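You operate a simulated robot arm through the tools that you are given. There is no shell and no other tool. Be economical: measure what you need, move in short steps, check, and stop when the job is done.

You run a simulated robot arm. Do the job below in one go: nothing can be reset, and whatever is moved stays where it is left.

## Task
Set the teal gem on the purple Lucky sign's pale patch with green glue.
Fine: first cover the patch using the glue dabber, stand it back in its cup, put the lid back on the pot; leave the other glue lids and the green Breezy sign. Set down upright: glue dabber. A coat counts when it lies all over at full strength: go over it till it gets no stronger.

The check looks at the end state, three seconds after you hand in, the way a careful person would. Anything else that was tipped, shoved, dropped, spilled or broken makes it a failure. Lids that push on must go on centred and level and be pressed home; caps that screw on are set level and turned clockwise until they are tight.

## Robot
A 7-joint arm with a two-finger parallel gripper, fixed in place. Base frame: the origin is at the foot of the arm, x ahead of it, y to its left, z up. Units: m, rad, N and s.
Its first joint turns from -2.897 to 2.897 rad. Payload 4.4 kg.
Tool frame: the origin (TCP) lies between the finger pads and is the grasp point; the fingertips stand 0.023 m ahead of it; z points along the fingers, y is the line along which they close. Largest opening 0.094 m; finger width 0.038, thickness 0.01; the body of the gripper, 0.054 by 0.096 m, starts 0.039 m behind the TCP.
Orientation is told as [roll, pitch, yaw] about the base's x, y, z axes, in that order, counted from this pose: with the fingers straight down and closing along the base's y, the tool's x points along the base's -x, its y along +y and its z along -z.

## Interface
- The arm moves only by the tool arm_command. Its argument "commands" is one flat list of numbers, 6 for each row, row after row: the shift along the tool's x, y, z in m, then the turn, a rotation vector about the tool's x, y, z in rad. In form: [dx, dy, dz, rx, ry, rz, dx, dy, dz, rx, ry, rz, ...]. A call has 1 to 10 rows; each row is the pose to reach, as a shift and turn from the pose commanded when the call began, along the tool's axes at that moment. "grip" is the gripper command, from -1 (fully open) to 1 (shut), values between in proportion, set as the call begins (left out, the last holds). A row lasts 0.2 s, in which the tool goes at most 0.05 m and 0.15 rad; a call with a longer step from one row to the next is refused whole, and so is a gripper value outside its range. Where a pose cannot be reached the arm comes as near as it can. A force on the tool above 90 N (or 10 N above the force at the start of the call, whichever is more), or a blocked arm, ends the call early, and 0.2 s more pass. The fingers move at their own pace (about 0.072 m/s each) and stop on an object; they squeeze with about 27 N. The grip force told is the motor's: it shows also when the fingers shut on nothing. Time passes only in rows, and 0.2 s behind the last, so rows that repeat a pose let the fingers close. The reply holds the time, the measured pose of the TCP, the force on the tool along the base axes, the opening and the grip force, in the units named above and with some noise, with the torque about the TCP (base axes, N m) and any sound that the robot's microphone picked up, and new pictures: "views" is both (left out), scene, wrist or none.
- Cameras (640 x 400 px; columns grow to the right, rows downward): "scene" is fixed at [0.0508, -0.5007, 1.6319]; the picture's right is [0.86, -0.51, 0.00], its down [-0.21, -0.36, -0.91] and it looks along [0.46, 0.78, -0.42] (base axes); focal length 325 px, centre (320, 200). "wrist" rides on the gripper at [0.086, 0.016, -0.074] in the tool frame; the picture's right is [-0.18, 0.98, 0.00], its down [-0.58, -0.11, -0.81] and it looks along [-0.79, -0.15, 0.59] (tool axes); focal length 243 px, centre (320, 200). There is no depth. A picture from a camera that has moved, and an enlarged one, comes with that camera's place and axes in the base frame and with its lens.
- inspect(camera, box): a new picture of the part [left, top, right, bottom] of that camera's present view, enlarged. The clock stands still meanwhile.
- hand_in(): hands the job in; it is judged then, once.

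Work in short steps. Places have to be worked out from the pictures, the camera data and where the tool is seen: move nearer, look again, correct. Check each grasp and each placing, and mend what went wrong. You have 120 turns and 200 pictures in all, those below and enlarged ones among them. Open the gripper and draw the arm clear of the work before you hand the job in, unless the task says otherwise; then end with one line.

The tools are called after "Call:" as name(argument=value, ...) on one line, values as JSON. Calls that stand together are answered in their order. arm_command: Moves the arm, as the interface text tells. Its arguments: {"type":"object","properties":{"commands":{"type":"array","items":{"type":"number"}},"grip":{"type":"number"},"views":{"type":"string","enum":["both","scene","wrist","none"]}},"required":["commands"]} The other tools are called the same way: inspect (camera, box) takes an enlarged picture of a part of a camera's view; hand_in () hands the job in.

At the start:

```text
time: 0.0
ee_pos: [0.5029, 0.5378, 1.2047]
tool_rot: [-0.001, 0.001, -0.001]
ft_force: [-1.0, -0.4, 0.3]
wrist_torque: [0.0, -0.02, -0.02]
opening: 0.0939
finger_force: 0.1
```

scene: 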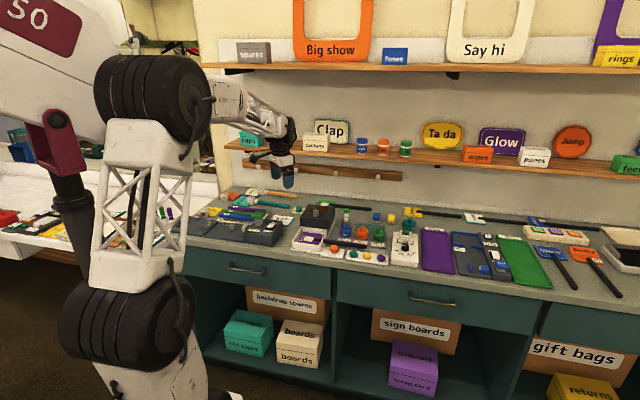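
wrist: 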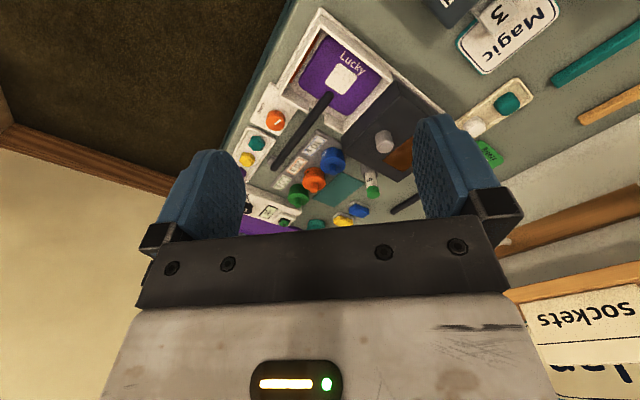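

The bench is seen from above; I enlarge both views to find the Lucky sign, pots, dabber and gems.

Call:
inspect(camera="wrist", box=[220, 0, 540, 240])

Call:
inspect(camera="scene", box=[200, 180, 440, 280])

```text
1.67 times, centred on (380, 120) of wrist
camera zoom: at [0.4149, 0.5544, 1.2779], right [0.18, 0.98, 0.0], down [0.58, -0.11, 0.81], along [0.79, -0.15, -0.59], focal length 404 px, centre (220, 333)
```

zoom: 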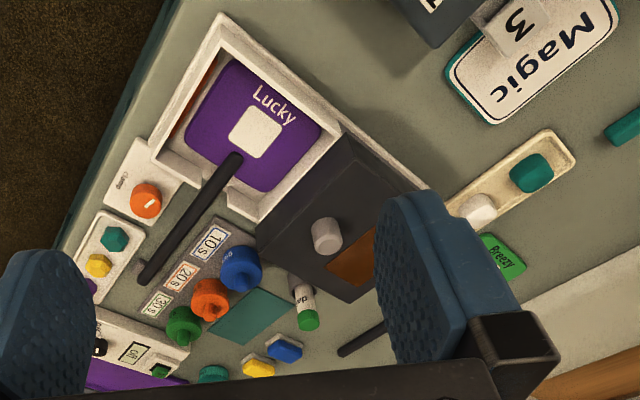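

```text
2.67 times, centred on (320, 230) of scene
camera zoom: at [0.0508, -0.5007, 1.6319], right [0.86, -0.51, 0.0], down [-0.21, -0.36, -0.91], along [0.46, 0.78, -0.42], focal length 867 px, centre (320, 120)
```

zoom: 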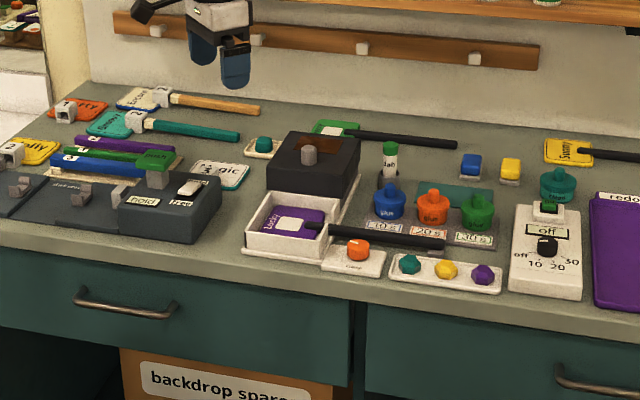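

Bench edge runs diagonally (~45°), patch is near (0.617, 0.551, 0.891). I turn the tool by 45° so that the camera faces the bench squarely and look again.

Call:
arm_command(commands=[0, -0.01, 0, 0, 0, -0.131, 0, -0.02, 0, 0, 0, -0.262, 0, -0.03, 0, 0, 0, -0.393, 0, -0.04, 0, 0, 0, -0.524, 0, -0.05, 0, 0, 0, -0.655, 0, -0.06, 0, 0, 0, -0.785, 0, -0.06, 0, 0, 0, -0.785], grip=-1)

```text
time: 1.6
ee_pos: [0.5032, 0.4787, 1.2035]
tool_rot: [0.0, 0.0, 0.786]
ft_force: [0.4, -0.8, 0.7]
wrist_torque: [0.0, 0.01, 0.03]
opening: 0.094
finger_force: 0.0
camera wrist: at [0.4299, 0.4284, 1.2775], right [-0.57, 0.82, 0.0], down [0.49, 0.34, 0.81], along [0.66, 0.46, -0.59], focal length 243 px, centre (320, 200)
```

scene: 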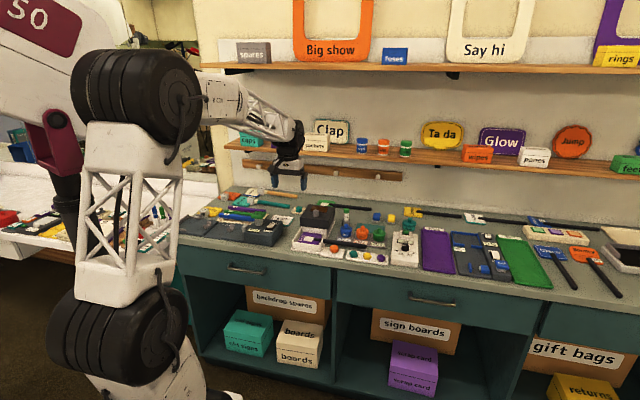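
wrist: 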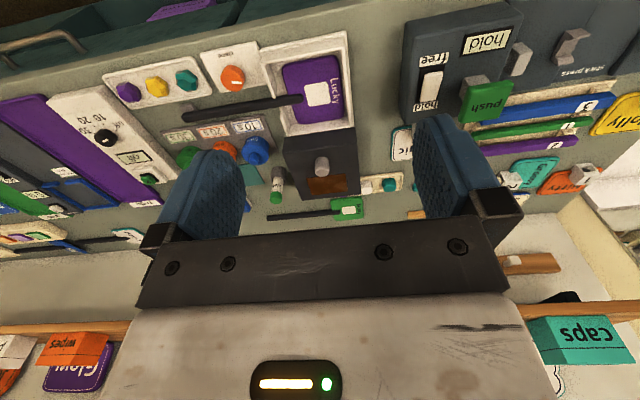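

Good overview; I enlarge the work area.

Call:
inspect(camera="wrist", box=[100, 30, 260, 130])

Call:
inspect(camera="wrist", box=[230, 30, 420, 230])

Call:
inspect(camera="scene", box=[290, 190, 430, 280])

```text
4.00 times, centred on (180, 80) of wrist
camera zoom: at [0.4299, 0.4284, 1.2775], right [-0.57, 0.82, 0.0], down [0.49, 0.34, 0.81], along [0.66, 0.46, -0.59], focal length 970 px, centre (880, 680)
```

zoom: 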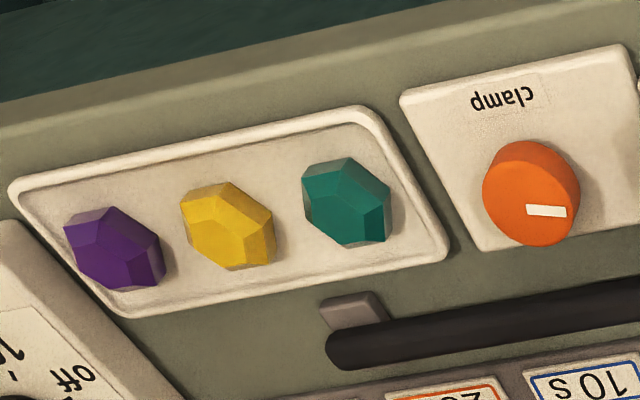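

```text
2.00 times, centred on (325, 130) of wrist
camera zoom: at [0.4299, 0.4284, 1.2775], right [-0.57, 0.82, 0.0], down [0.49, 0.34, 0.81], along [0.66, 0.46, -0.59], focal length 485 px, centre (310, 340)
```

zoom: 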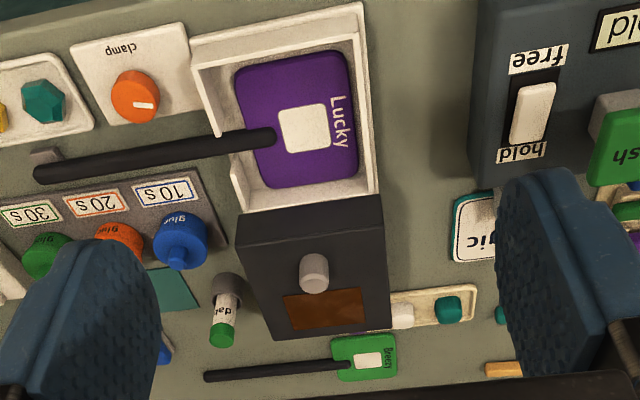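

```text
4.44 times, centred on (360, 235) of scene
camera zoom: at [0.0508, -0.5007, 1.6319], right [0.86, -0.51, 0.0], down [-0.21, -0.36, -0.91], along [0.46, 0.78, -0.42], focal length 1445 px, centre (142, 44)
```

zoom: 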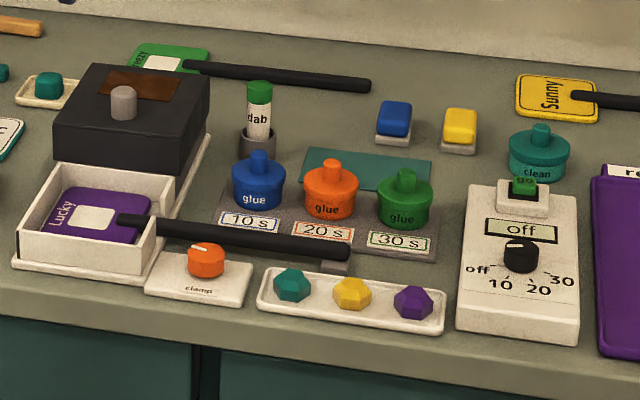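

Places in bench terms (u = outward at 45°, v = leftwards along bench): patch u .825 v −.045; dabber ≈ u 1.014 v −.173 top z .956; green pot ≈ u .92 v −.335. I move over the green pot for a closer look.

Call:
arm_command(commands=[-0.013, -0.04, 0.0125, 0, 0, 0, -0.026, -0.08, 0.025, 0, 0, 0, -0.04, -0.12, 0.0375, 0, 0, 0, -0.053, -0.16, 0.05, 0, 0, 0, -0.066, -0.2, 0.0625, 0, 0, 0, -0.08, -0.24, 0.075, 0, 0, 0, -0.093, -0.28, 0.0875, 0, 0, 0, -0.106, -0.318, 0.1, 0, 0, 0, -0.106, -0.318, 0.1, 0, 0, 0])

```text
time: 3.6
ee_pos: [0.8027, 0.3298, 1.102]
tool_rot: [0.0, -0.001, 0.786]
ft_force: [0.4, 0.9, -0.6]
wrist_torque: [-0.02, 0.0, -0.03]
opening: 0.094
finger_force: 0.0
camera wrist: at [0.7284, 0.2796, 1.1762], right [-0.57, 0.82, 0.0], down [0.49, 0.33, 0.81], along [0.67, 0.46, -0.59], focal length 243 px, centre (320, 200)
```

scene: 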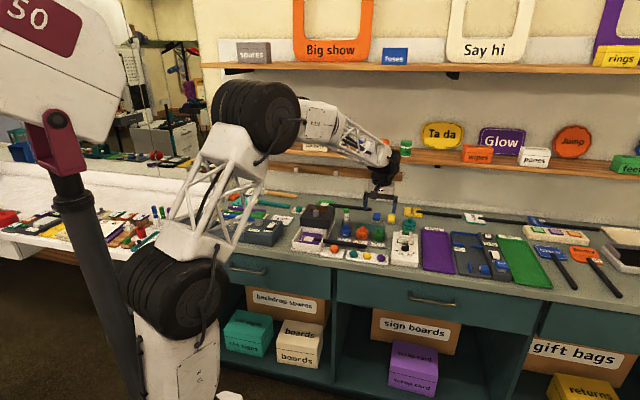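
wrist: 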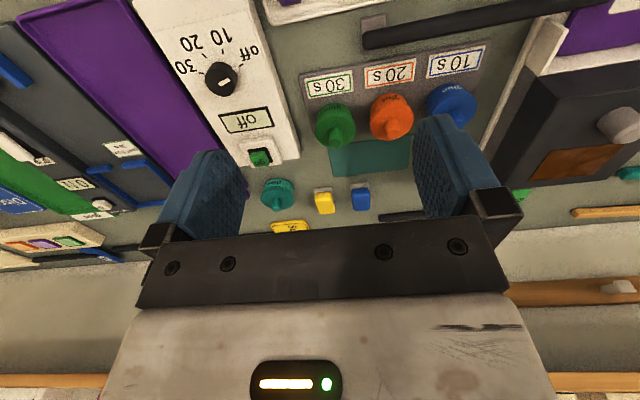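

Call:
inspect(camera="wrist", box=[290, 30, 430, 220])

Call:
inspect(camera="scene", box=[330, 205, 420, 265])

```text
2.11 times, centred on (360, 125) of wrist
camera zoom: at [0.7284, 0.2796, 1.1762], right [-0.57, 0.82, 0.0], down [0.49, 0.33, 0.81], along [0.67, 0.46, -0.59], focal length 511 px, centre (236, 358)
```

zoom: 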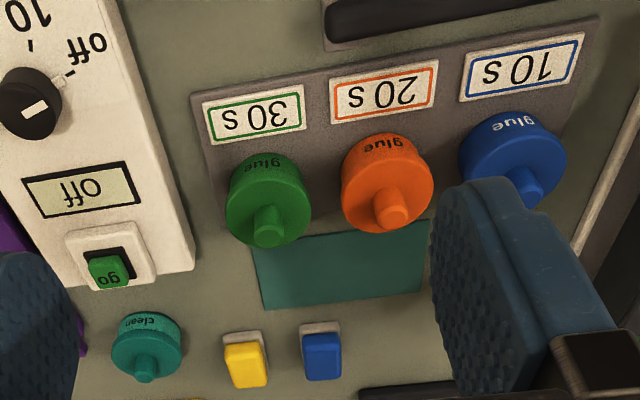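

```text
6.67 times, centred on (375, 235) of scene
camera zoom: at [0.0508, -0.5007, 1.6319], right [0.86, -0.51, 0.0], down [-0.21, -0.36, -0.91], along [0.46, 0.78, -0.42], focal length 2167 px, centre (-47, -33)
```

zoom: 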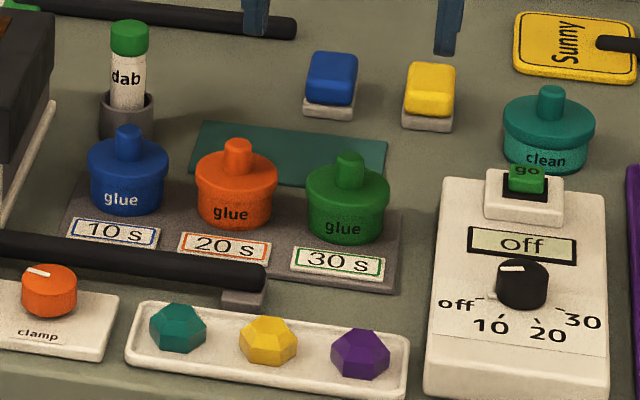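

Green lid knob top works out at u .916, v −.334, z .940 (lid top ≈ .926). A teal mat lies behind the pots, fit for the lid. I approach above the knob with a slight outward tilt (0.2) and half-open fingers.

Call:
arm_command(commands=[-0.03, 0, 0.025, 0, -0.07, 0, -0.06, 0, 0.05, 0, -0.14, 0, -0.09, 0, 0.075, 0, -0.2, 0, -0.115, 0, 0.102, 0, -0.2, 0, -0.115, 0, 0.102, 0, -0.2, 0], grip=-0.1)

Call:
inspect(camera="scene", box=[330, 195, 430, 260])

```text
time: 4.8
ee_pos: [0.8833, 0.41, 1.0026]
tool_rot: [-0.001, -0.201, 0.785]
ft_force: [-0.2, -0.7, 0.3]
wrist_torque: [0.0, 0.01, -0.02]
opening: 0.0516
finger_force: 0.0
camera wrist: at [0.8004, 0.351, 1.0577], right [-0.57, 0.82, 0.04], down [0.37, 0.21, 0.91], along [0.74, 0.53, -0.42], focal length 243 px, centre (320, 200)
```

scene: 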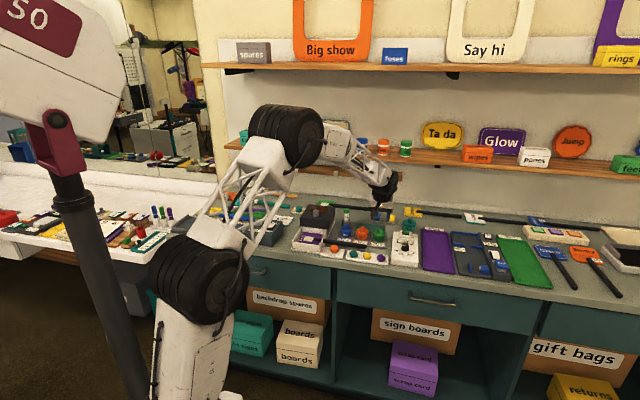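
wrist: 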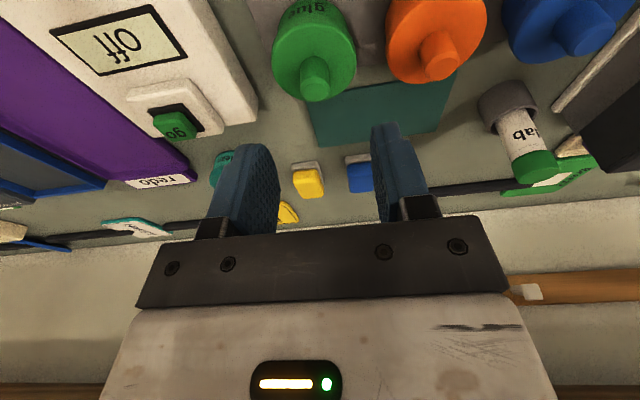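

```text
6.15 times, centred on (380, 228) of scene
camera zoom: at [0.0508, -0.5007, 1.6319], right [0.86, -0.51, 0.0], down [-0.21, -0.36, -0.91], along [0.46, 0.78, -0.42], focal length 2000 px, centre (-49, 31)
```

zoom: 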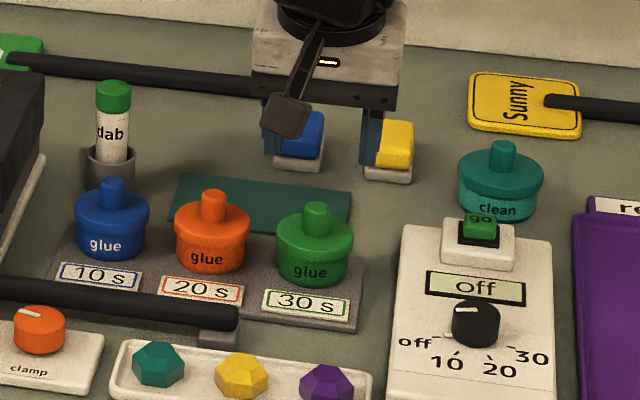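

Wrist view confirms the knob at u .913, v −.335, right below the TCP. Descend straight to z ≈ .956.

Call:
arm_command(commands=[0.004, 0, 0.02, 0, 0, 0, 0.0071, 0, 0.035, 0, 0, 0, 0.0093, 0, 0.0457, 0, 0, 0, 0.0093, 0, 0.0457, 0, 0, 0])

Call:
inspect(camera="wrist", box=[200, 100, 440, 250])

Call:
inspect(camera="scene", box=[345, 205, 415, 250])

```text
time: 5.8
ee_pos: [0.8832, 0.4099, 0.956]
tool_rot: [-0.001, -0.201, 0.785]
ft_force: [0.4, 0.0, 0.8]
wrist_torque: [0.02, 0.0, 0.01]
opening: 0.0516
finger_force: 0.1
camera wrist: at [0.8008, 0.3502, 1.0113], right [-0.57, 0.82, 0.04], down [0.37, 0.21, 0.91], along [0.74, 0.53, -0.42], focal length 243 px, centre (320, 200)
```

scene: 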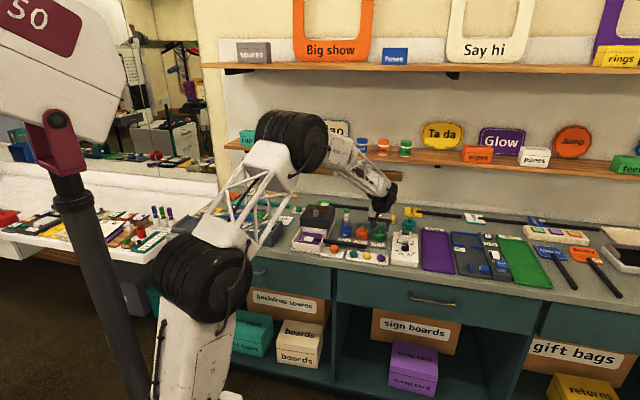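
wrist: 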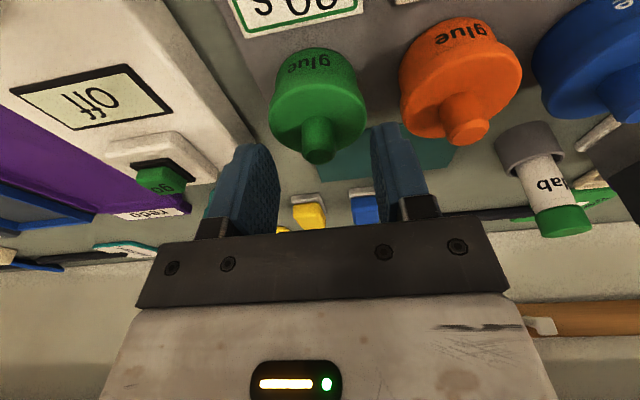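

```text
2.67 times, centred on (320, 175) of wrist
camera zoom: at [0.8008, 0.3502, 1.0113], right [-0.57, 0.82, 0.04], down [0.37, 0.21, 0.91], along [0.74, 0.53, -0.42], focal length 647 px, centre (320, 267)
```

zoom: 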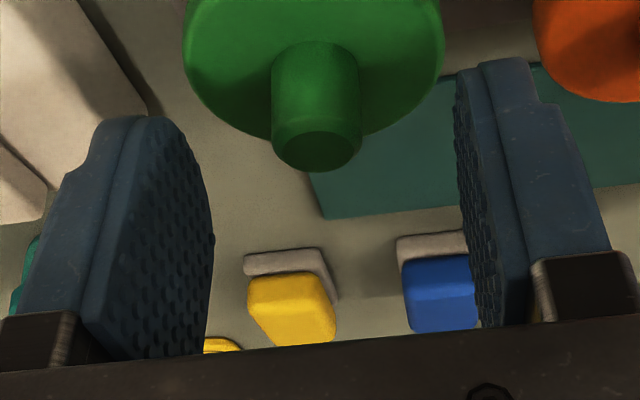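

```text
8.89 times, centred on (380, 228) of scene
camera zoom: at [0.0508, -0.5007, 1.6319], right [0.86, -0.51, 0.0], down [-0.21, -0.36, -0.91], along [0.46, 0.78, -0.42], focal length 2889 px, centre (-213, -44)
```

zoom: 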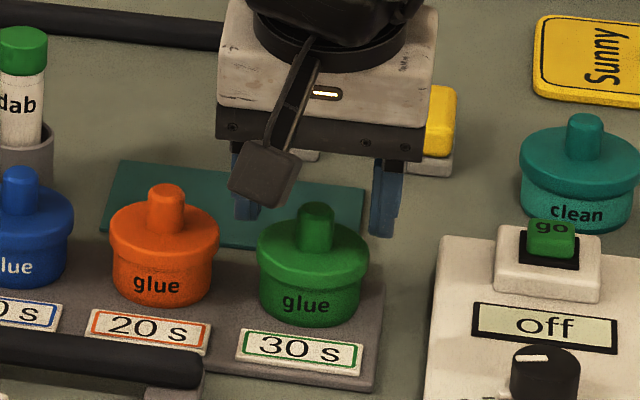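

Fingers straddle the knob; 4 mm lower and close.

Call:
arm_command(commands=[0.0009, 0, 0.0044, 0, 0, 0, 0.0009, 0, 0.0044, 0, 0, 0], views="none")

Call:
arm_command(commands=[0, 0, 0, 0, 0, 0, 0, 0, 0, 0, 0, 0, 0, 0, 0, 0, 0, 0], grip=1, views="wrist")

```text
time: 6.4
ee_pos: [0.8827, 0.4087, 0.9505]
tool_rot: [0.001, -0.201, 0.784]
ft_force: [-0.2, -0.3, 0.7]
wrist_torque: [-0.01, 0.0, -0.03]
opening: 0.0516
finger_force: 0.1
```

```text
time: 7.2
ee_pos: [0.8825, 0.4096, 0.9512]
tool_rot: [0.001, -0.202, 0.786]
ft_force: [-1.1, 1.1, -0.2]
wrist_torque: [0.03, 0.01, -0.01]
opening: 0.0158
finger_force: 26.5
heard: snap
camera wrist: at [0.8007, 0.3504, 1.0062], right [-0.57, 0.82, 0.04], down [0.37, 0.21, 0.91], along [0.74, 0.53, -0.42], focal length 243 px, centre (320, 200)
```

wrist: 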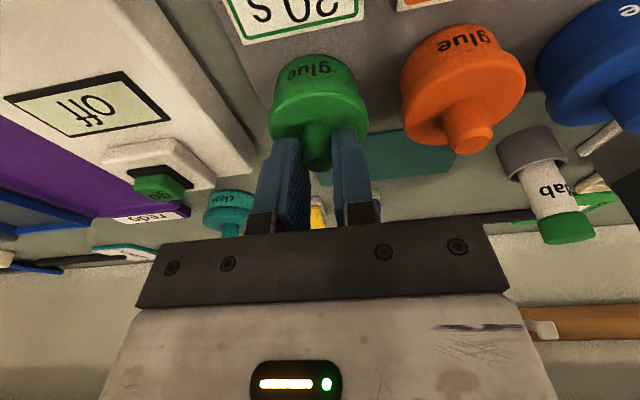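

Gripped at 16 mm; a snap was heard. Lift straight up gently.

Call:
arm_command(commands=[-0.001, 0, -0.005, 0, 0, 0, -0.002, 0, -0.01, 0, 0, 0, -0.004, 0, -0.02, 0, 0, 0, -0.008, 0, -0.04, 0, 0, 0, -0.012, 0, -0.058, 0, 0, 0])

Call:
inspect(camera="scene", box=[345, 195, 415, 250])

Call:
inspect(camera="wrist", box=[220, 0, 420, 200])

```text
time: 8.4
ee_pos: [0.8822, 0.409, 1.0101]
tool_rot: [0.001, -0.2, 0.786]
ft_force: [0.6, -0.6, -0.4]
wrist_torque: [0.02, 0.02, -0.01]
opening: 0.0153
finger_force: 27.1
camera wrist: at [0.8004, 0.351, 1.0651], right [-0.57, 0.82, 0.04], down [0.37, 0.21, 0.91], along [0.74, 0.53, -0.42], focal length 243 px, centre (320, 200)
```

scene: 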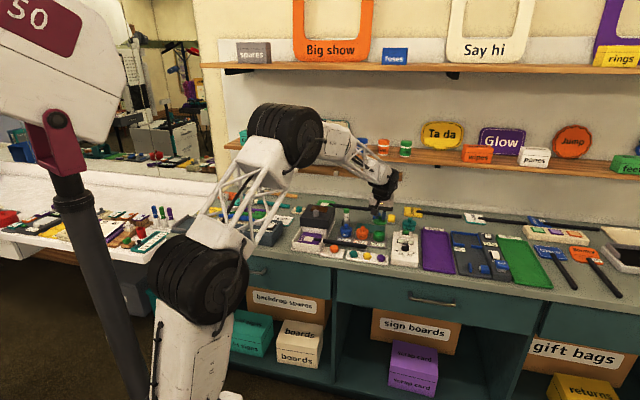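
wrist: 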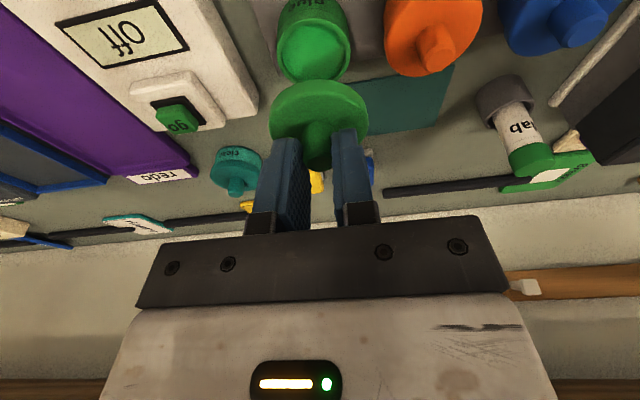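

```text
7.27 times, centred on (380, 222) of scene
camera zoom: at [0.0508, -0.5007, 1.6319], right [0.86, -0.51, 0.0], down [-0.21, -0.36, -0.91], along [0.46, 0.78, -0.42], focal length 2364 px, centre (-116, 36)
```

zoom: 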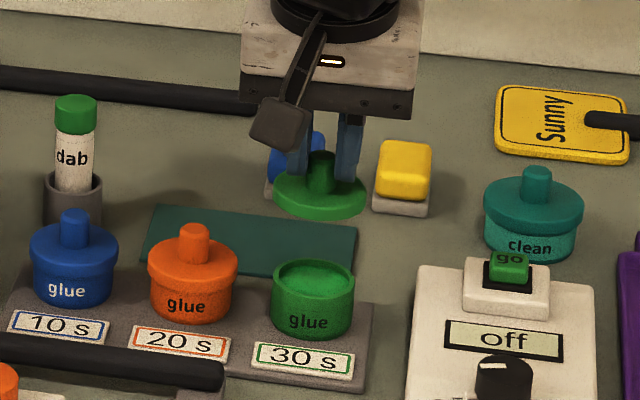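

```text
2.00 times, centred on (320, 100) of wrist
camera zoom: at [0.8004, 0.351, 1.0651], right [-0.57, 0.82, 0.04], down [0.37, 0.21, 0.91], along [0.74, 0.53, -0.42], focal length 485 px, centre (320, 400)
```

zoom: 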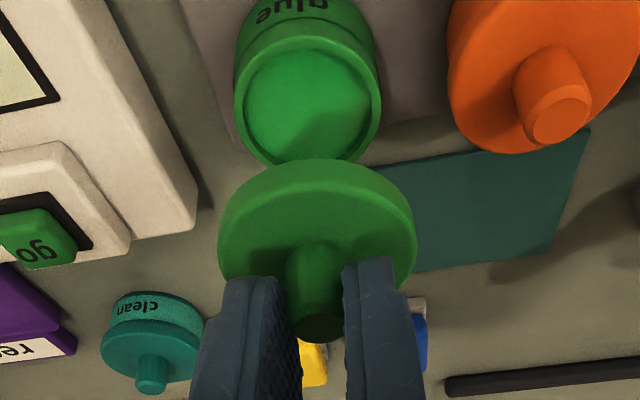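

Lid is off cleanly and level. The teal mat spans u .986–1.05, v −.354…−.224; I test whether I can reach over it with this tilt.

Call:
arm_command(commands=[-0.033, 0.01, 0.0067, 0, 0, 0, -0.066, 0.02, 0.0133, 0, 0, 0, -0.099, 0.03, 0.02, 0, 0, 0, -0.099, 0.03, 0.02, 0, 0, 0])

Call:
inspect(camera="scene", box=[345, 195, 415, 250])

```text
time: 9.4
ee_pos: [0.933, 0.5023, 1.0083]
tool_rot: [0.0, -0.2, 0.785]
ft_force: [-1.2, 0.0, -1.1]
wrist_torque: [-0.01, 0.02, 0.0]
opening: 0.0154
finger_force: 27.2
camera wrist: at [0.8508, 0.4441, 1.0638], right [-0.57, 0.82, 0.04], down [0.37, 0.21, 0.91], along [0.74, 0.53, -0.42], focal length 243 px, centre (320, 200)
```

scene: 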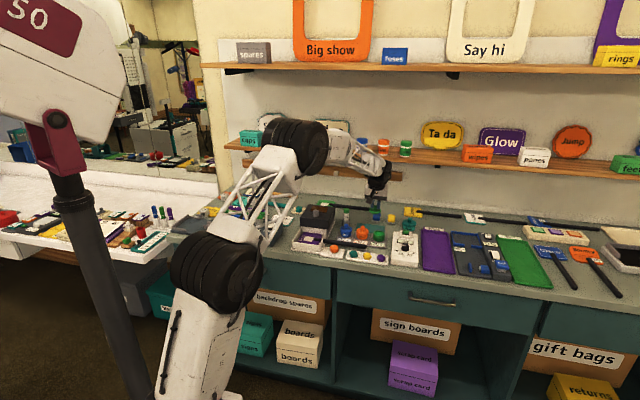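
wrist: 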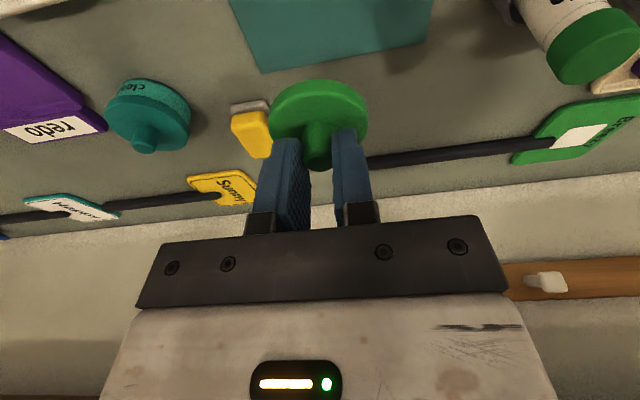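

```text
7.27 times, centred on (380, 222) of scene
camera zoom: at [0.0508, -0.5007, 1.6319], right [0.86, -0.51, 0.0], down [-0.21, -0.36, -0.91], along [0.46, 0.78, -0.42], focal length 2364 px, centre (-116, 36)
```

zoom: 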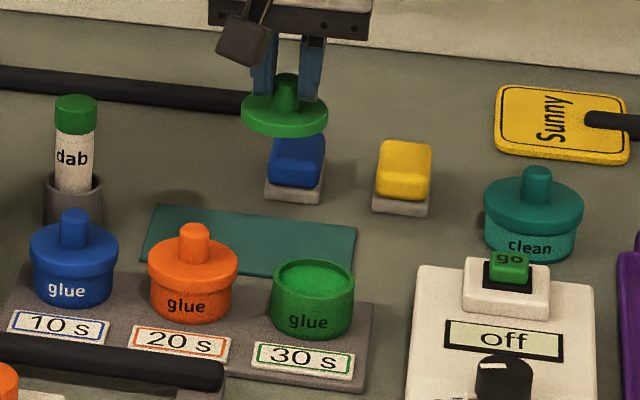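

Pose reached exactly (u 1.015, v −.305). Descend vertically towards the mat.

Call:
arm_command(commands=[0.006, 0, 0.0294, 0, 0, 0, 0.0119, 0, 0.0588, 0, 0, 0, 0.0159, 0, 0.0784, 0, 0, 0, 0.0163, 0, 0.0804, 0, 0, 0])

Call:
inspect(camera="scene", box=[345, 195, 415, 250])

```text
time: 10.4
ee_pos: [0.9339, 0.5022, 0.9275]
tool_rot: [-0.001, -0.2, 0.784]
ft_force: [0.1, 0.0, -0.2]
wrist_torque: [0.03, -0.02, 0.01]
opening: 0.0155
finger_force: 27.1
camera wrist: at [0.8507, 0.4429, 0.9838], right [-0.57, 0.82, 0.04], down [0.37, 0.21, 0.91], along [0.74, 0.53, -0.42], focal length 243 px, centre (320, 200)
```

scene: 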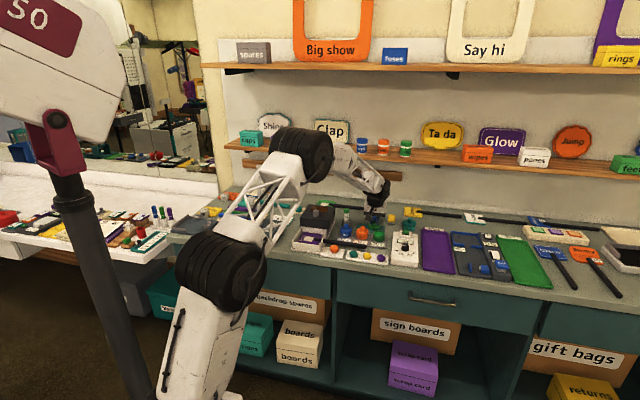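
wrist: 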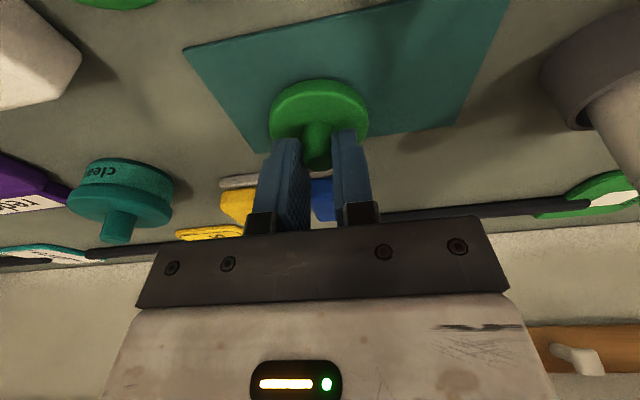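

```text
7.27 times, centred on (380, 222) of scene
camera zoom: at [0.0508, -0.5007, 1.6319], right [0.86, -0.51, 0.0], down [-0.21, -0.36, -0.91], along [0.46, 0.78, -0.42], focal length 2364 px, centre (-116, 36)
```

zoom: 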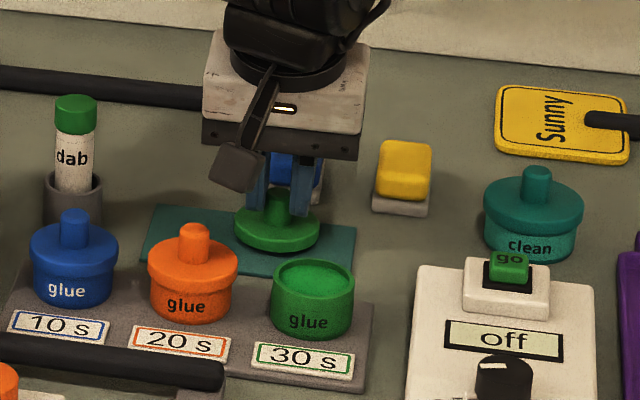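

Still free by about 1–1.5 cm. Lower in small stages watching the force.

Call:
arm_command(commands=[0.001, 0, 0.0049, 0, 0, 0, 0.0018, 0, 0.0088, 0, 0, 0], views="none")

Call:
inspect(camera="scene", box=[345, 195, 415, 250])

Call:
inspect(camera="wrist", box=[180, 20, 520, 230])

```text
time: 11.0
ee_pos: [0.9337, 0.5026, 0.9236]
tool_rot: [-0.002, -0.205, 0.785]
ft_force: [-8.2, -3.7, 28.3]
wrist_torque: [0.15, 0.21, 0.01]
opening: 0.0162
finger_force: 27.4
```

```text
7.27 times, centred on (380, 222) of scene
camera zoom: at [0.0508, -0.5007, 1.6319], right [0.86, -0.51, 0.0], down [-0.21, -0.36, -0.91], along [0.46, 0.78, -0.42], focal length 2364 px, centre (-116, 36)
```

zoom: 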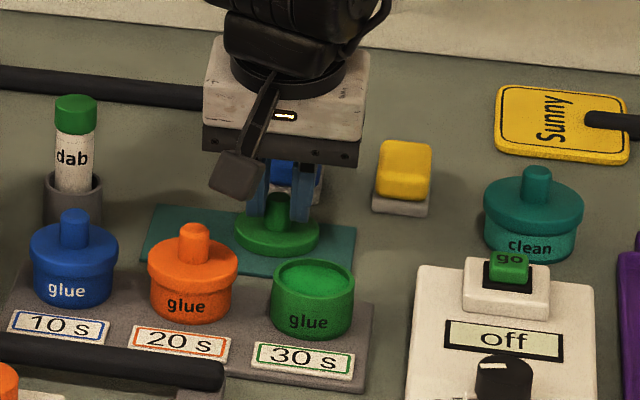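

```text
1.88 times, centred on (350, 125) of wrist
camera zoom: at [0.8515, 0.4432, 0.9785], right [-0.57, 0.82, 0.04], down [0.36, 0.21, 0.91], along [0.74, 0.53, -0.42], focal length 457 px, centre (264, 341)
```

zoom: 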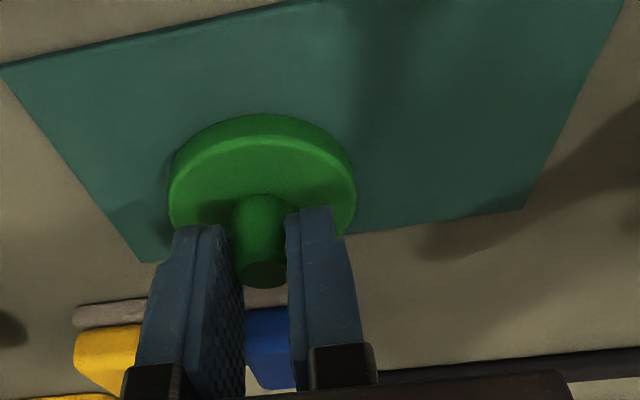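

Lid has touched down (28 N). Relax the command up 4 mm, then open.

Call:
arm_command(commands=[-0.0008, 0, -0.0039, 0, 0, 0, -0.0008, 0, -0.0039, 0, 0, 0], views="none")

Call:
arm_command(commands=[0, 0, 0, 0, 0, 0, 0, 0, 0, 0, 0, 0, 0, 0, 0, 0, 0, 0], grip=0.1, views="none")

Call:
arm_command(commands=[-0.006, 0, -0.0294, 0, 0, 0, -0.0119, 0, -0.0588, 0, 0, 0, -0.018, 0, -0.0882, 0, 0, 0])

Call:
inspect(camera="scene", box=[335, 195, 415, 250])

```text
time: 11.6
ee_pos: [0.9334, 0.5011, 0.9244]
tool_rot: [0.0, -0.2, 0.785]
ft_force: [6.8, 5.7, 10.9]
wrist_torque: [0.25, -0.3, -0.03]
opening: 0.0154
finger_force: 26.5
```

```text
time: 12.4
ee_pos: [0.9344, 0.5027, 0.9223]
tool_rot: [0.0, -0.199, 0.786]
ft_force: [-0.4, 0.3, -0.3]
wrist_torque: [0.01, 0.01, -0.02]
opening: 0.0422
finger_force: 0.0
```

```text
time: 13.2
ee_pos: [0.9337, 0.5044, 1.0118]
tool_rot: [0.0, -0.198, 0.786]
ft_force: [-0.4, -0.6, -0.2]
wrist_torque: [0.07, -0.03, -0.02]
opening: 0.0422
finger_force: 0.0
camera wrist: at [0.8514, 0.4451, 1.0673], right [-0.57, 0.82, 0.04], down [0.37, 0.21, 0.91], along [0.74, 0.53, -0.42], focal length 243 px, centre (320, 200)
```

scene: 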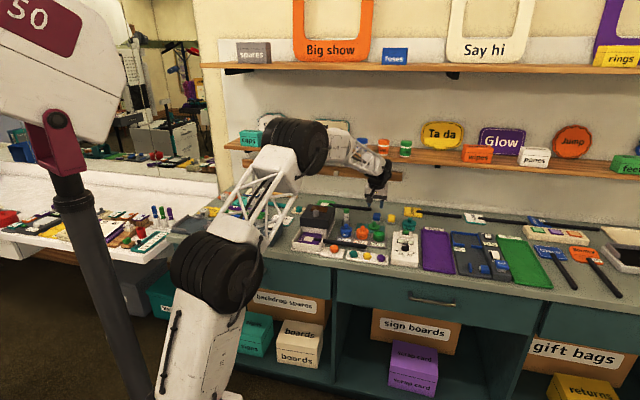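
wrist: 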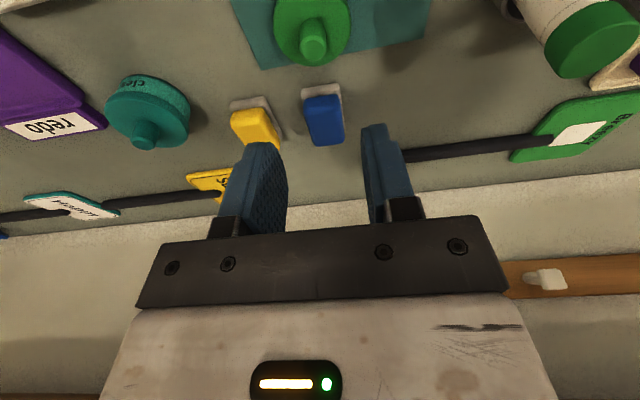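

```text
7.27 times, centred on (375, 222) of scene
camera zoom: at [0.0508, -0.5007, 1.6319], right [0.86, -0.51, 0.0], down [-0.21, -0.36, -0.91], along [0.46, 0.78, -0.42], focal length 2364 px, centre (-80, 36)
```

zoom: 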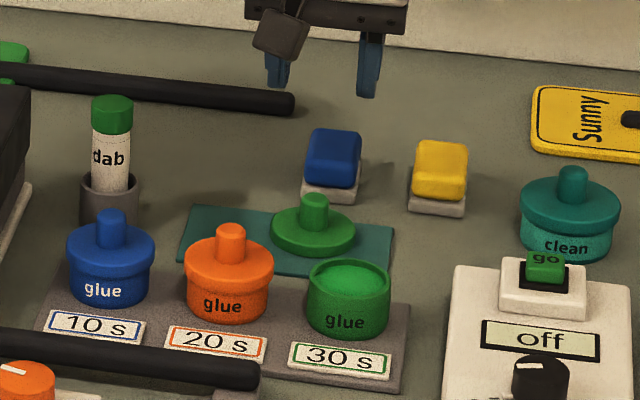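

Lid rests flat on the mat. Next go across to the dabber and look.

Call:
arm_command(commands=[0.008, 0.04, -0.005, 0, 0, 0, 0.016, 0.08, -0.01, 0, 0, 0, 0.02, 0.115, -0.0152, 0, 0, 0, 0.0245, 0.1356, -0.0152, 0, 0, 0, 0.0245, 0.1356, -0.0152, 0, 0, 0])

Call:
inspect(camera="wrist", box=[220, 0, 460, 150])

```text
time: 14.4
ee_pos: [0.8188, 0.5787, 1.0234]
tool_rot: [0.0, -0.2, 0.785]
ft_force: [-0.4, -0.1, 0.8]
wrist_torque: [-0.03, 0.0, 0.01]
opening: 0.0422
finger_force: 0.0
camera wrist: at [0.7365, 0.5194, 1.079], right [-0.57, 0.82, 0.04], down [0.37, 0.21, 0.91], along [0.74, 0.53, -0.42], focal length 243 px, centre (320, 200)
```

scene: 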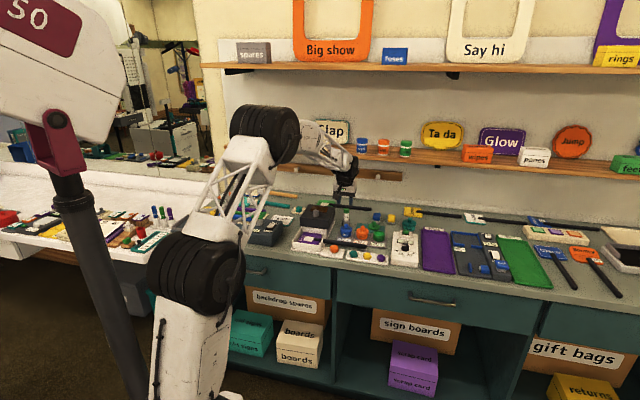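
wrist: 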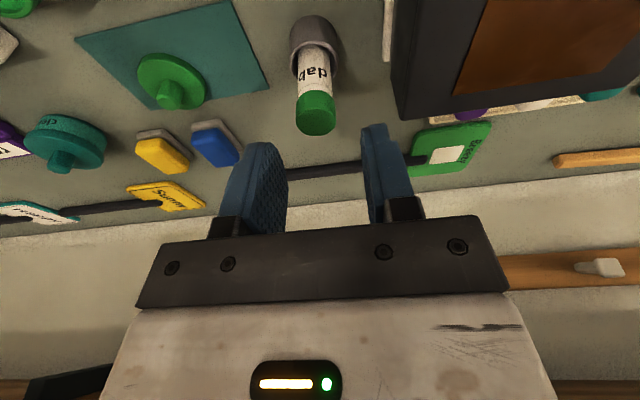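

```text
2.67 times, centred on (340, 75) of wrist
camera zoom: at [0.7365, 0.5194, 1.079], right [-0.57, 0.82, 0.04], down [0.37, 0.21, 0.91], along [0.74, 0.53, -0.42], focal length 647 px, centre (267, 533)
```

zoom: 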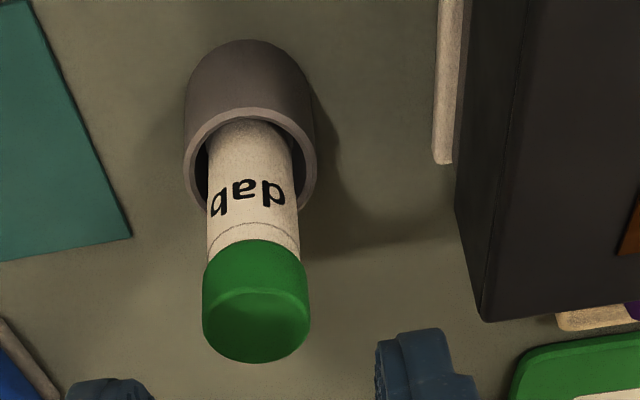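

Dabber at u 1.014, v −.174, cap ~28 mm wide at z .936–.96. Move out over it and descend around the cap.

Call:
arm_command(commands=[-0.0255, -0.0042, 0.0052, 0, 0, 0, -0.0255, -0.0042, 0.0052, 0, 0, 0, -0.0175, -0.0042, 0.0444, 0, 0, 0, -0.0094, -0.0042, 0.0846, 0, 0, 0, -0.0094, -0.0042, 0.0846, 0, 0, 0])

Call:
inspect(camera="wrist", box=[200, 80, 440, 230])

Call:
inspect(camera="scene", box=[305, 195, 385, 250])

```text
time: 15.6
ee_pos: [0.8406, 0.5932, 0.9419]
tool_rot: [0.0, -0.201, 0.786]
ft_force: [-0.5, 0.2, 0.6]
wrist_torque: [-0.02, -0.01, 0.01]
opening: 0.0422
finger_force: 0.1
camera wrist: at [0.758, 0.5352, 0.9984], right [-0.57, 0.82, 0.04], down [0.37, 0.21, 0.91], along [0.74, 0.53, -0.42], focal length 243 px, centre (320, 200)
```

scene: 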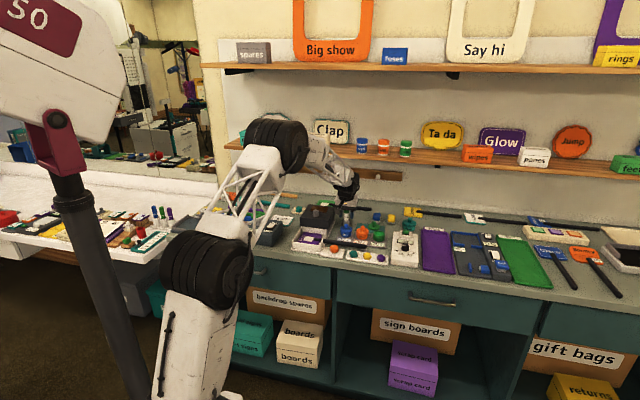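
wrist: 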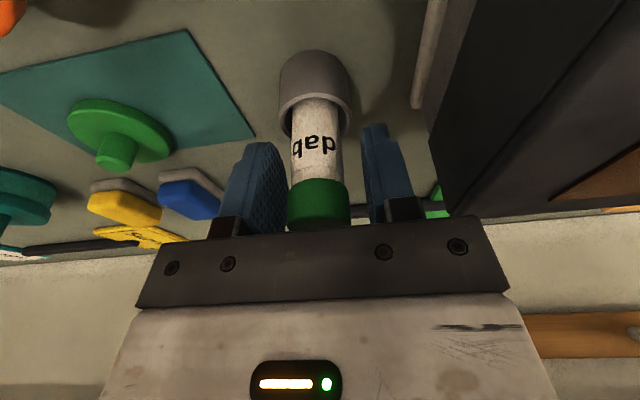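

```text
2.67 times, centred on (320, 155) of wrist
camera zoom: at [0.758, 0.5352, 0.9984], right [-0.57, 0.82, 0.04], down [0.37, 0.21, 0.91], along [0.74, 0.53, -0.42], focal length 647 px, centre (320, 320)
```

zoom: 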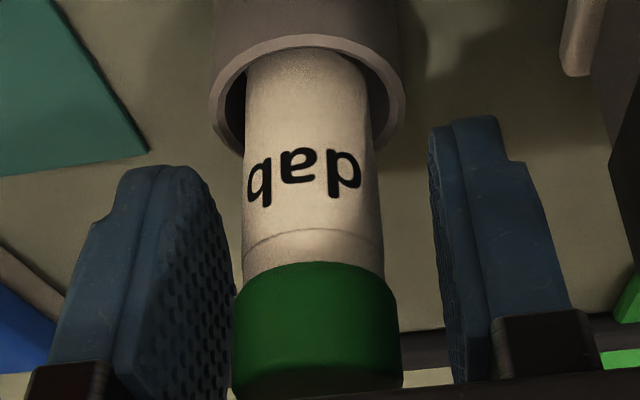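

```text
7.27 times, centred on (345, 222) of scene
camera zoom: at [0.0508, -0.5007, 1.6319], right [0.86, -0.51, 0.0], down [-0.21, -0.36, -0.91], along [0.46, 0.78, -0.42], focal length 2364 px, centre (138, 36)
```

zoom: 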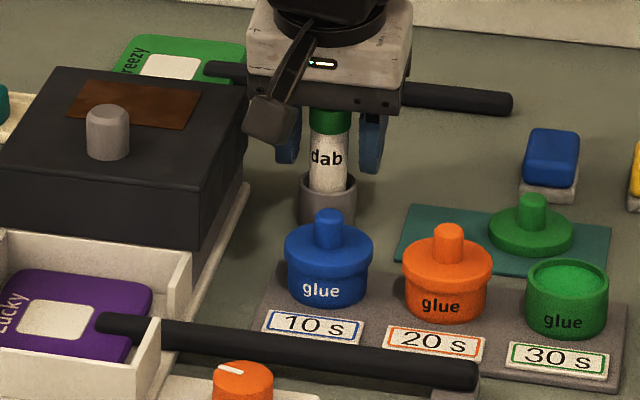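

Fingers straddle the dabber cap. Close and lift a little to see what its lower end looks like.

Call:
arm_command(commands=[0, 0, 0, 0, 0, 0, 0, 0, 0, 0, 0, 0, 0, 0, 0, 0, 0, 0], grip=1, views="none")

Call:
arm_command(commands=[-0.002, 0, -0.0098, 0, 0, 0, -0.006, 0, -0.0294, 0, 0, 0, -0.014, 0, -0.0686, 0, 0, 0, -0.018, 0, -0.09, 0, 0, 0])

Call:
inspect(camera="wrist", box=[200, 20, 440, 230])

Call:
inspect(camera="scene", box=[305, 175, 385, 235])

```text
time: 16.4
ee_pos: [0.8415, 0.5939, 0.9419]
tool_rot: [-0.001, -0.201, 0.786]
ft_force: [-0.1, 0.4, 0.4]
wrist_torque: [-0.01, 0.02, 0.01]
opening: 0.0258
finger_force: 26.8
```

```text
time: 17.4
ee_pos: [0.841, 0.5934, 1.0348]
tool_rot: [0.0, -0.199, 0.785]
ft_force: [0.6, -0.5, -1.4]
wrist_torque: [0.01, 0.0, 0.02]
opening: 0.026
finger_force: 27.5
camera wrist: at [0.7584, 0.535, 1.09], right [-0.57, 0.82, 0.04], down [0.37, 0.21, 0.91], along [0.74, 0.53, -0.42], focal length 243 px, centre (320, 200)
```

scene: 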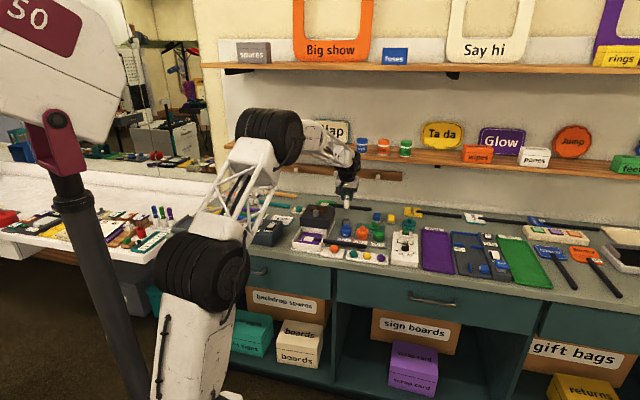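
wrist: 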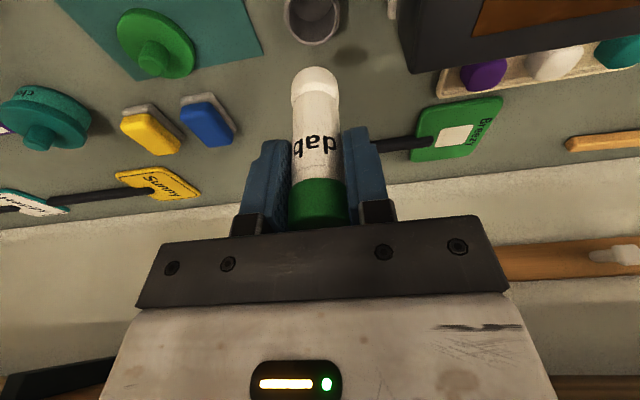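

```text
1.90 times, centred on (320, 125) of wrist
camera zoom: at [0.7584, 0.535, 1.09], right [-0.57, 0.82, 0.04], down [0.37, 0.21, 0.91], along [0.74, 0.53, -0.42], focal length 462 px, centre (320, 343)
```

zoom: 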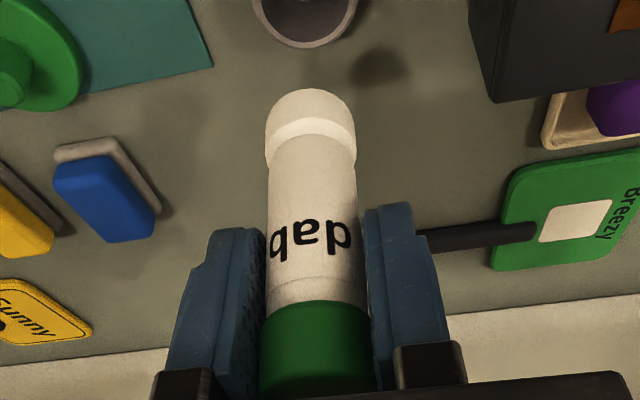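

```text
6.67 times, centred on (345, 205) of scene
camera zoom: at [0.0508, -0.5007, 1.6319], right [0.86, -0.51, 0.0], down [-0.21, -0.36, -0.91], along [0.46, 0.78, -0.42], focal length 2167 px, centre (153, 167)
```

zoom: 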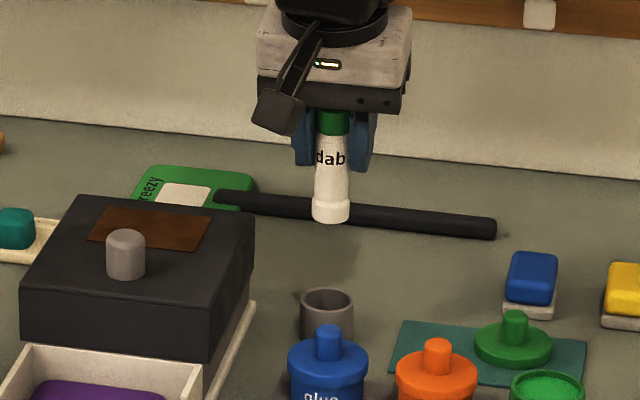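

Dabber is out, foam tip white, about .064 m below the TCP. Carry it high over to the open green pot.

Call:
arm_command(commands=[0.0197, -0.032, -0.004, 0, 0, 0, 0.0394, -0.064, -0.008, 0, 0, 0, 0.0591, -0.096, -0.012, 0, 0, 0, 0.0788, -0.128, -0.016, 0, 0, 0, 0.0985, -0.16, -0.02, 0, 0, 0, 0.0985, -0.16, -0.02, 0, 0, 0])

Call:
inspect(camera="wrist", box=[200, 0, 440, 150])

Call:
inspect(camera="scene", box=[345, 195, 415, 250])

```text
time: 18.8
ee_pos: [0.8835, 0.4103, 1.0334]
tool_rot: [-0.001, -0.201, 0.785]
ft_force: [-0.7, 0.3, -0.3]
wrist_torque: [0.0, -0.03, 0.01]
opening: 0.0258
finger_force: 27.4
camera wrist: at [0.8012, 0.3508, 1.0886], right [-0.57, 0.82, 0.04], down [0.37, 0.21, 0.91], along [0.74, 0.53, -0.42], focal length 243 px, centre (320, 200)
```

scene: 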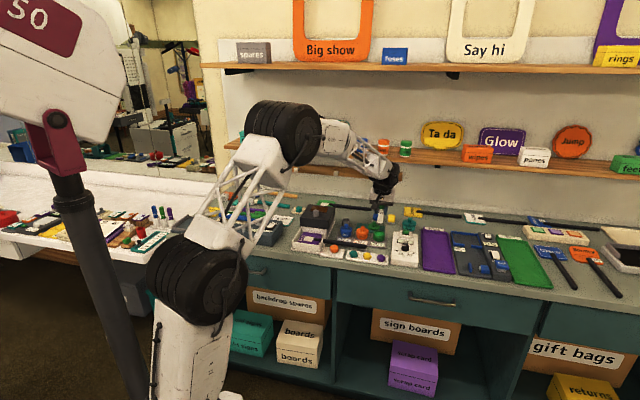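
wrist: 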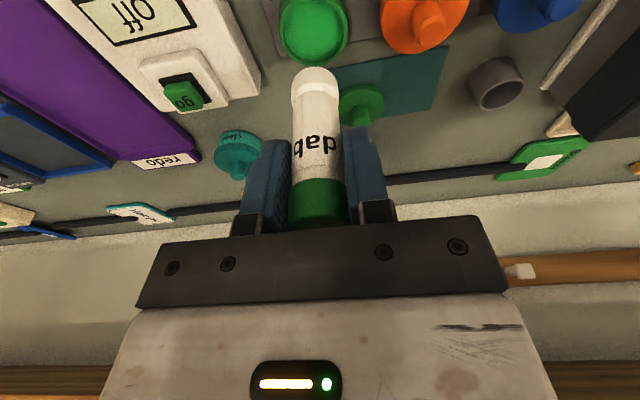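

```text
2.67 times, centred on (320, 75) of wrist
camera zoom: at [0.8012, 0.3508, 1.0886], right [-0.57, 0.82, 0.04], down [0.37, 0.21, 0.91], along [0.74, 0.53, -0.42], focal length 647 px, centre (320, 533)
```

zoom: 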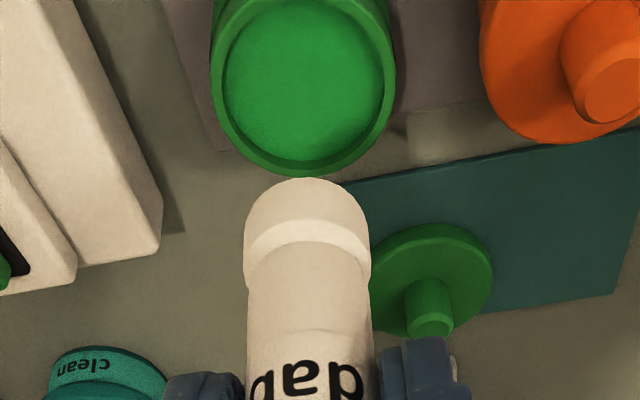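

```text
7.27 times, centred on (380, 222) of scene
camera zoom: at [0.0508, -0.5007, 1.6319], right [0.86, -0.51, 0.0], down [-0.21, -0.36, -0.91], along [0.46, 0.78, -0.42], focal length 2364 px, centre (-116, 36)
```

zoom: 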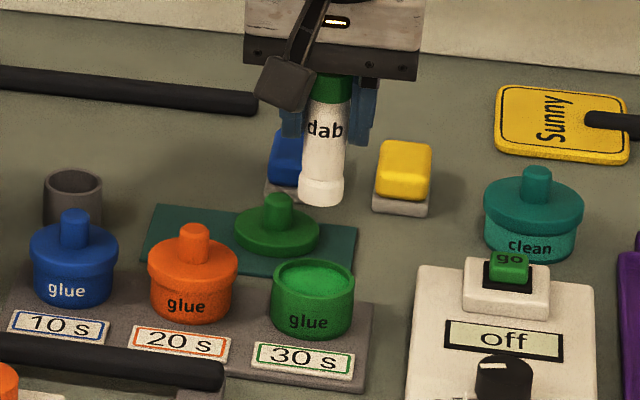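

Tip and pot centre line up (u .916, v −.334). Dip straight down until the foam is in the glue, check, then lift.

Call:
arm_command(commands=[0.006, 0, 0.0294, 0, 0, 0, 0.0109, 0, 0.0539, 0, 0, 0, 0.0139, 0, 0.0686, 0, 0, 0, 0.0139, 0, 0.0686, 0, 0, 0], views="none")

Call:
inspect(camera="wrist", box=[200, 0, 440, 150])

```text
time: 19.8
ee_pos: [0.8822, 0.4096, 0.9653]
tool_rot: [0.0, -0.201, 0.784]
ft_force: [4.1, 4.8, 22.2]
wrist_torque: [-0.01, 0.17, -0.01]
opening: 0.0254
finger_force: 27.2
```

```text
2.67 times, centred on (320, 75) of wrist
camera zoom: at [0.8005, 0.3513, 1.0201], right [-0.57, 0.82, 0.04], down [0.36, 0.21, 0.91], along [0.74, 0.53, -0.42], focal length 647 px, centre (320, 533)
```

zoom: 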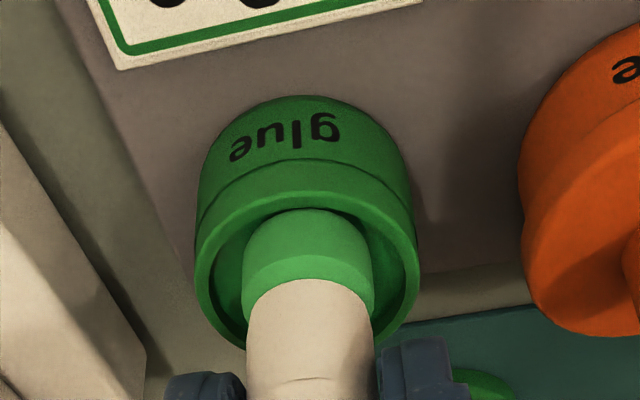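

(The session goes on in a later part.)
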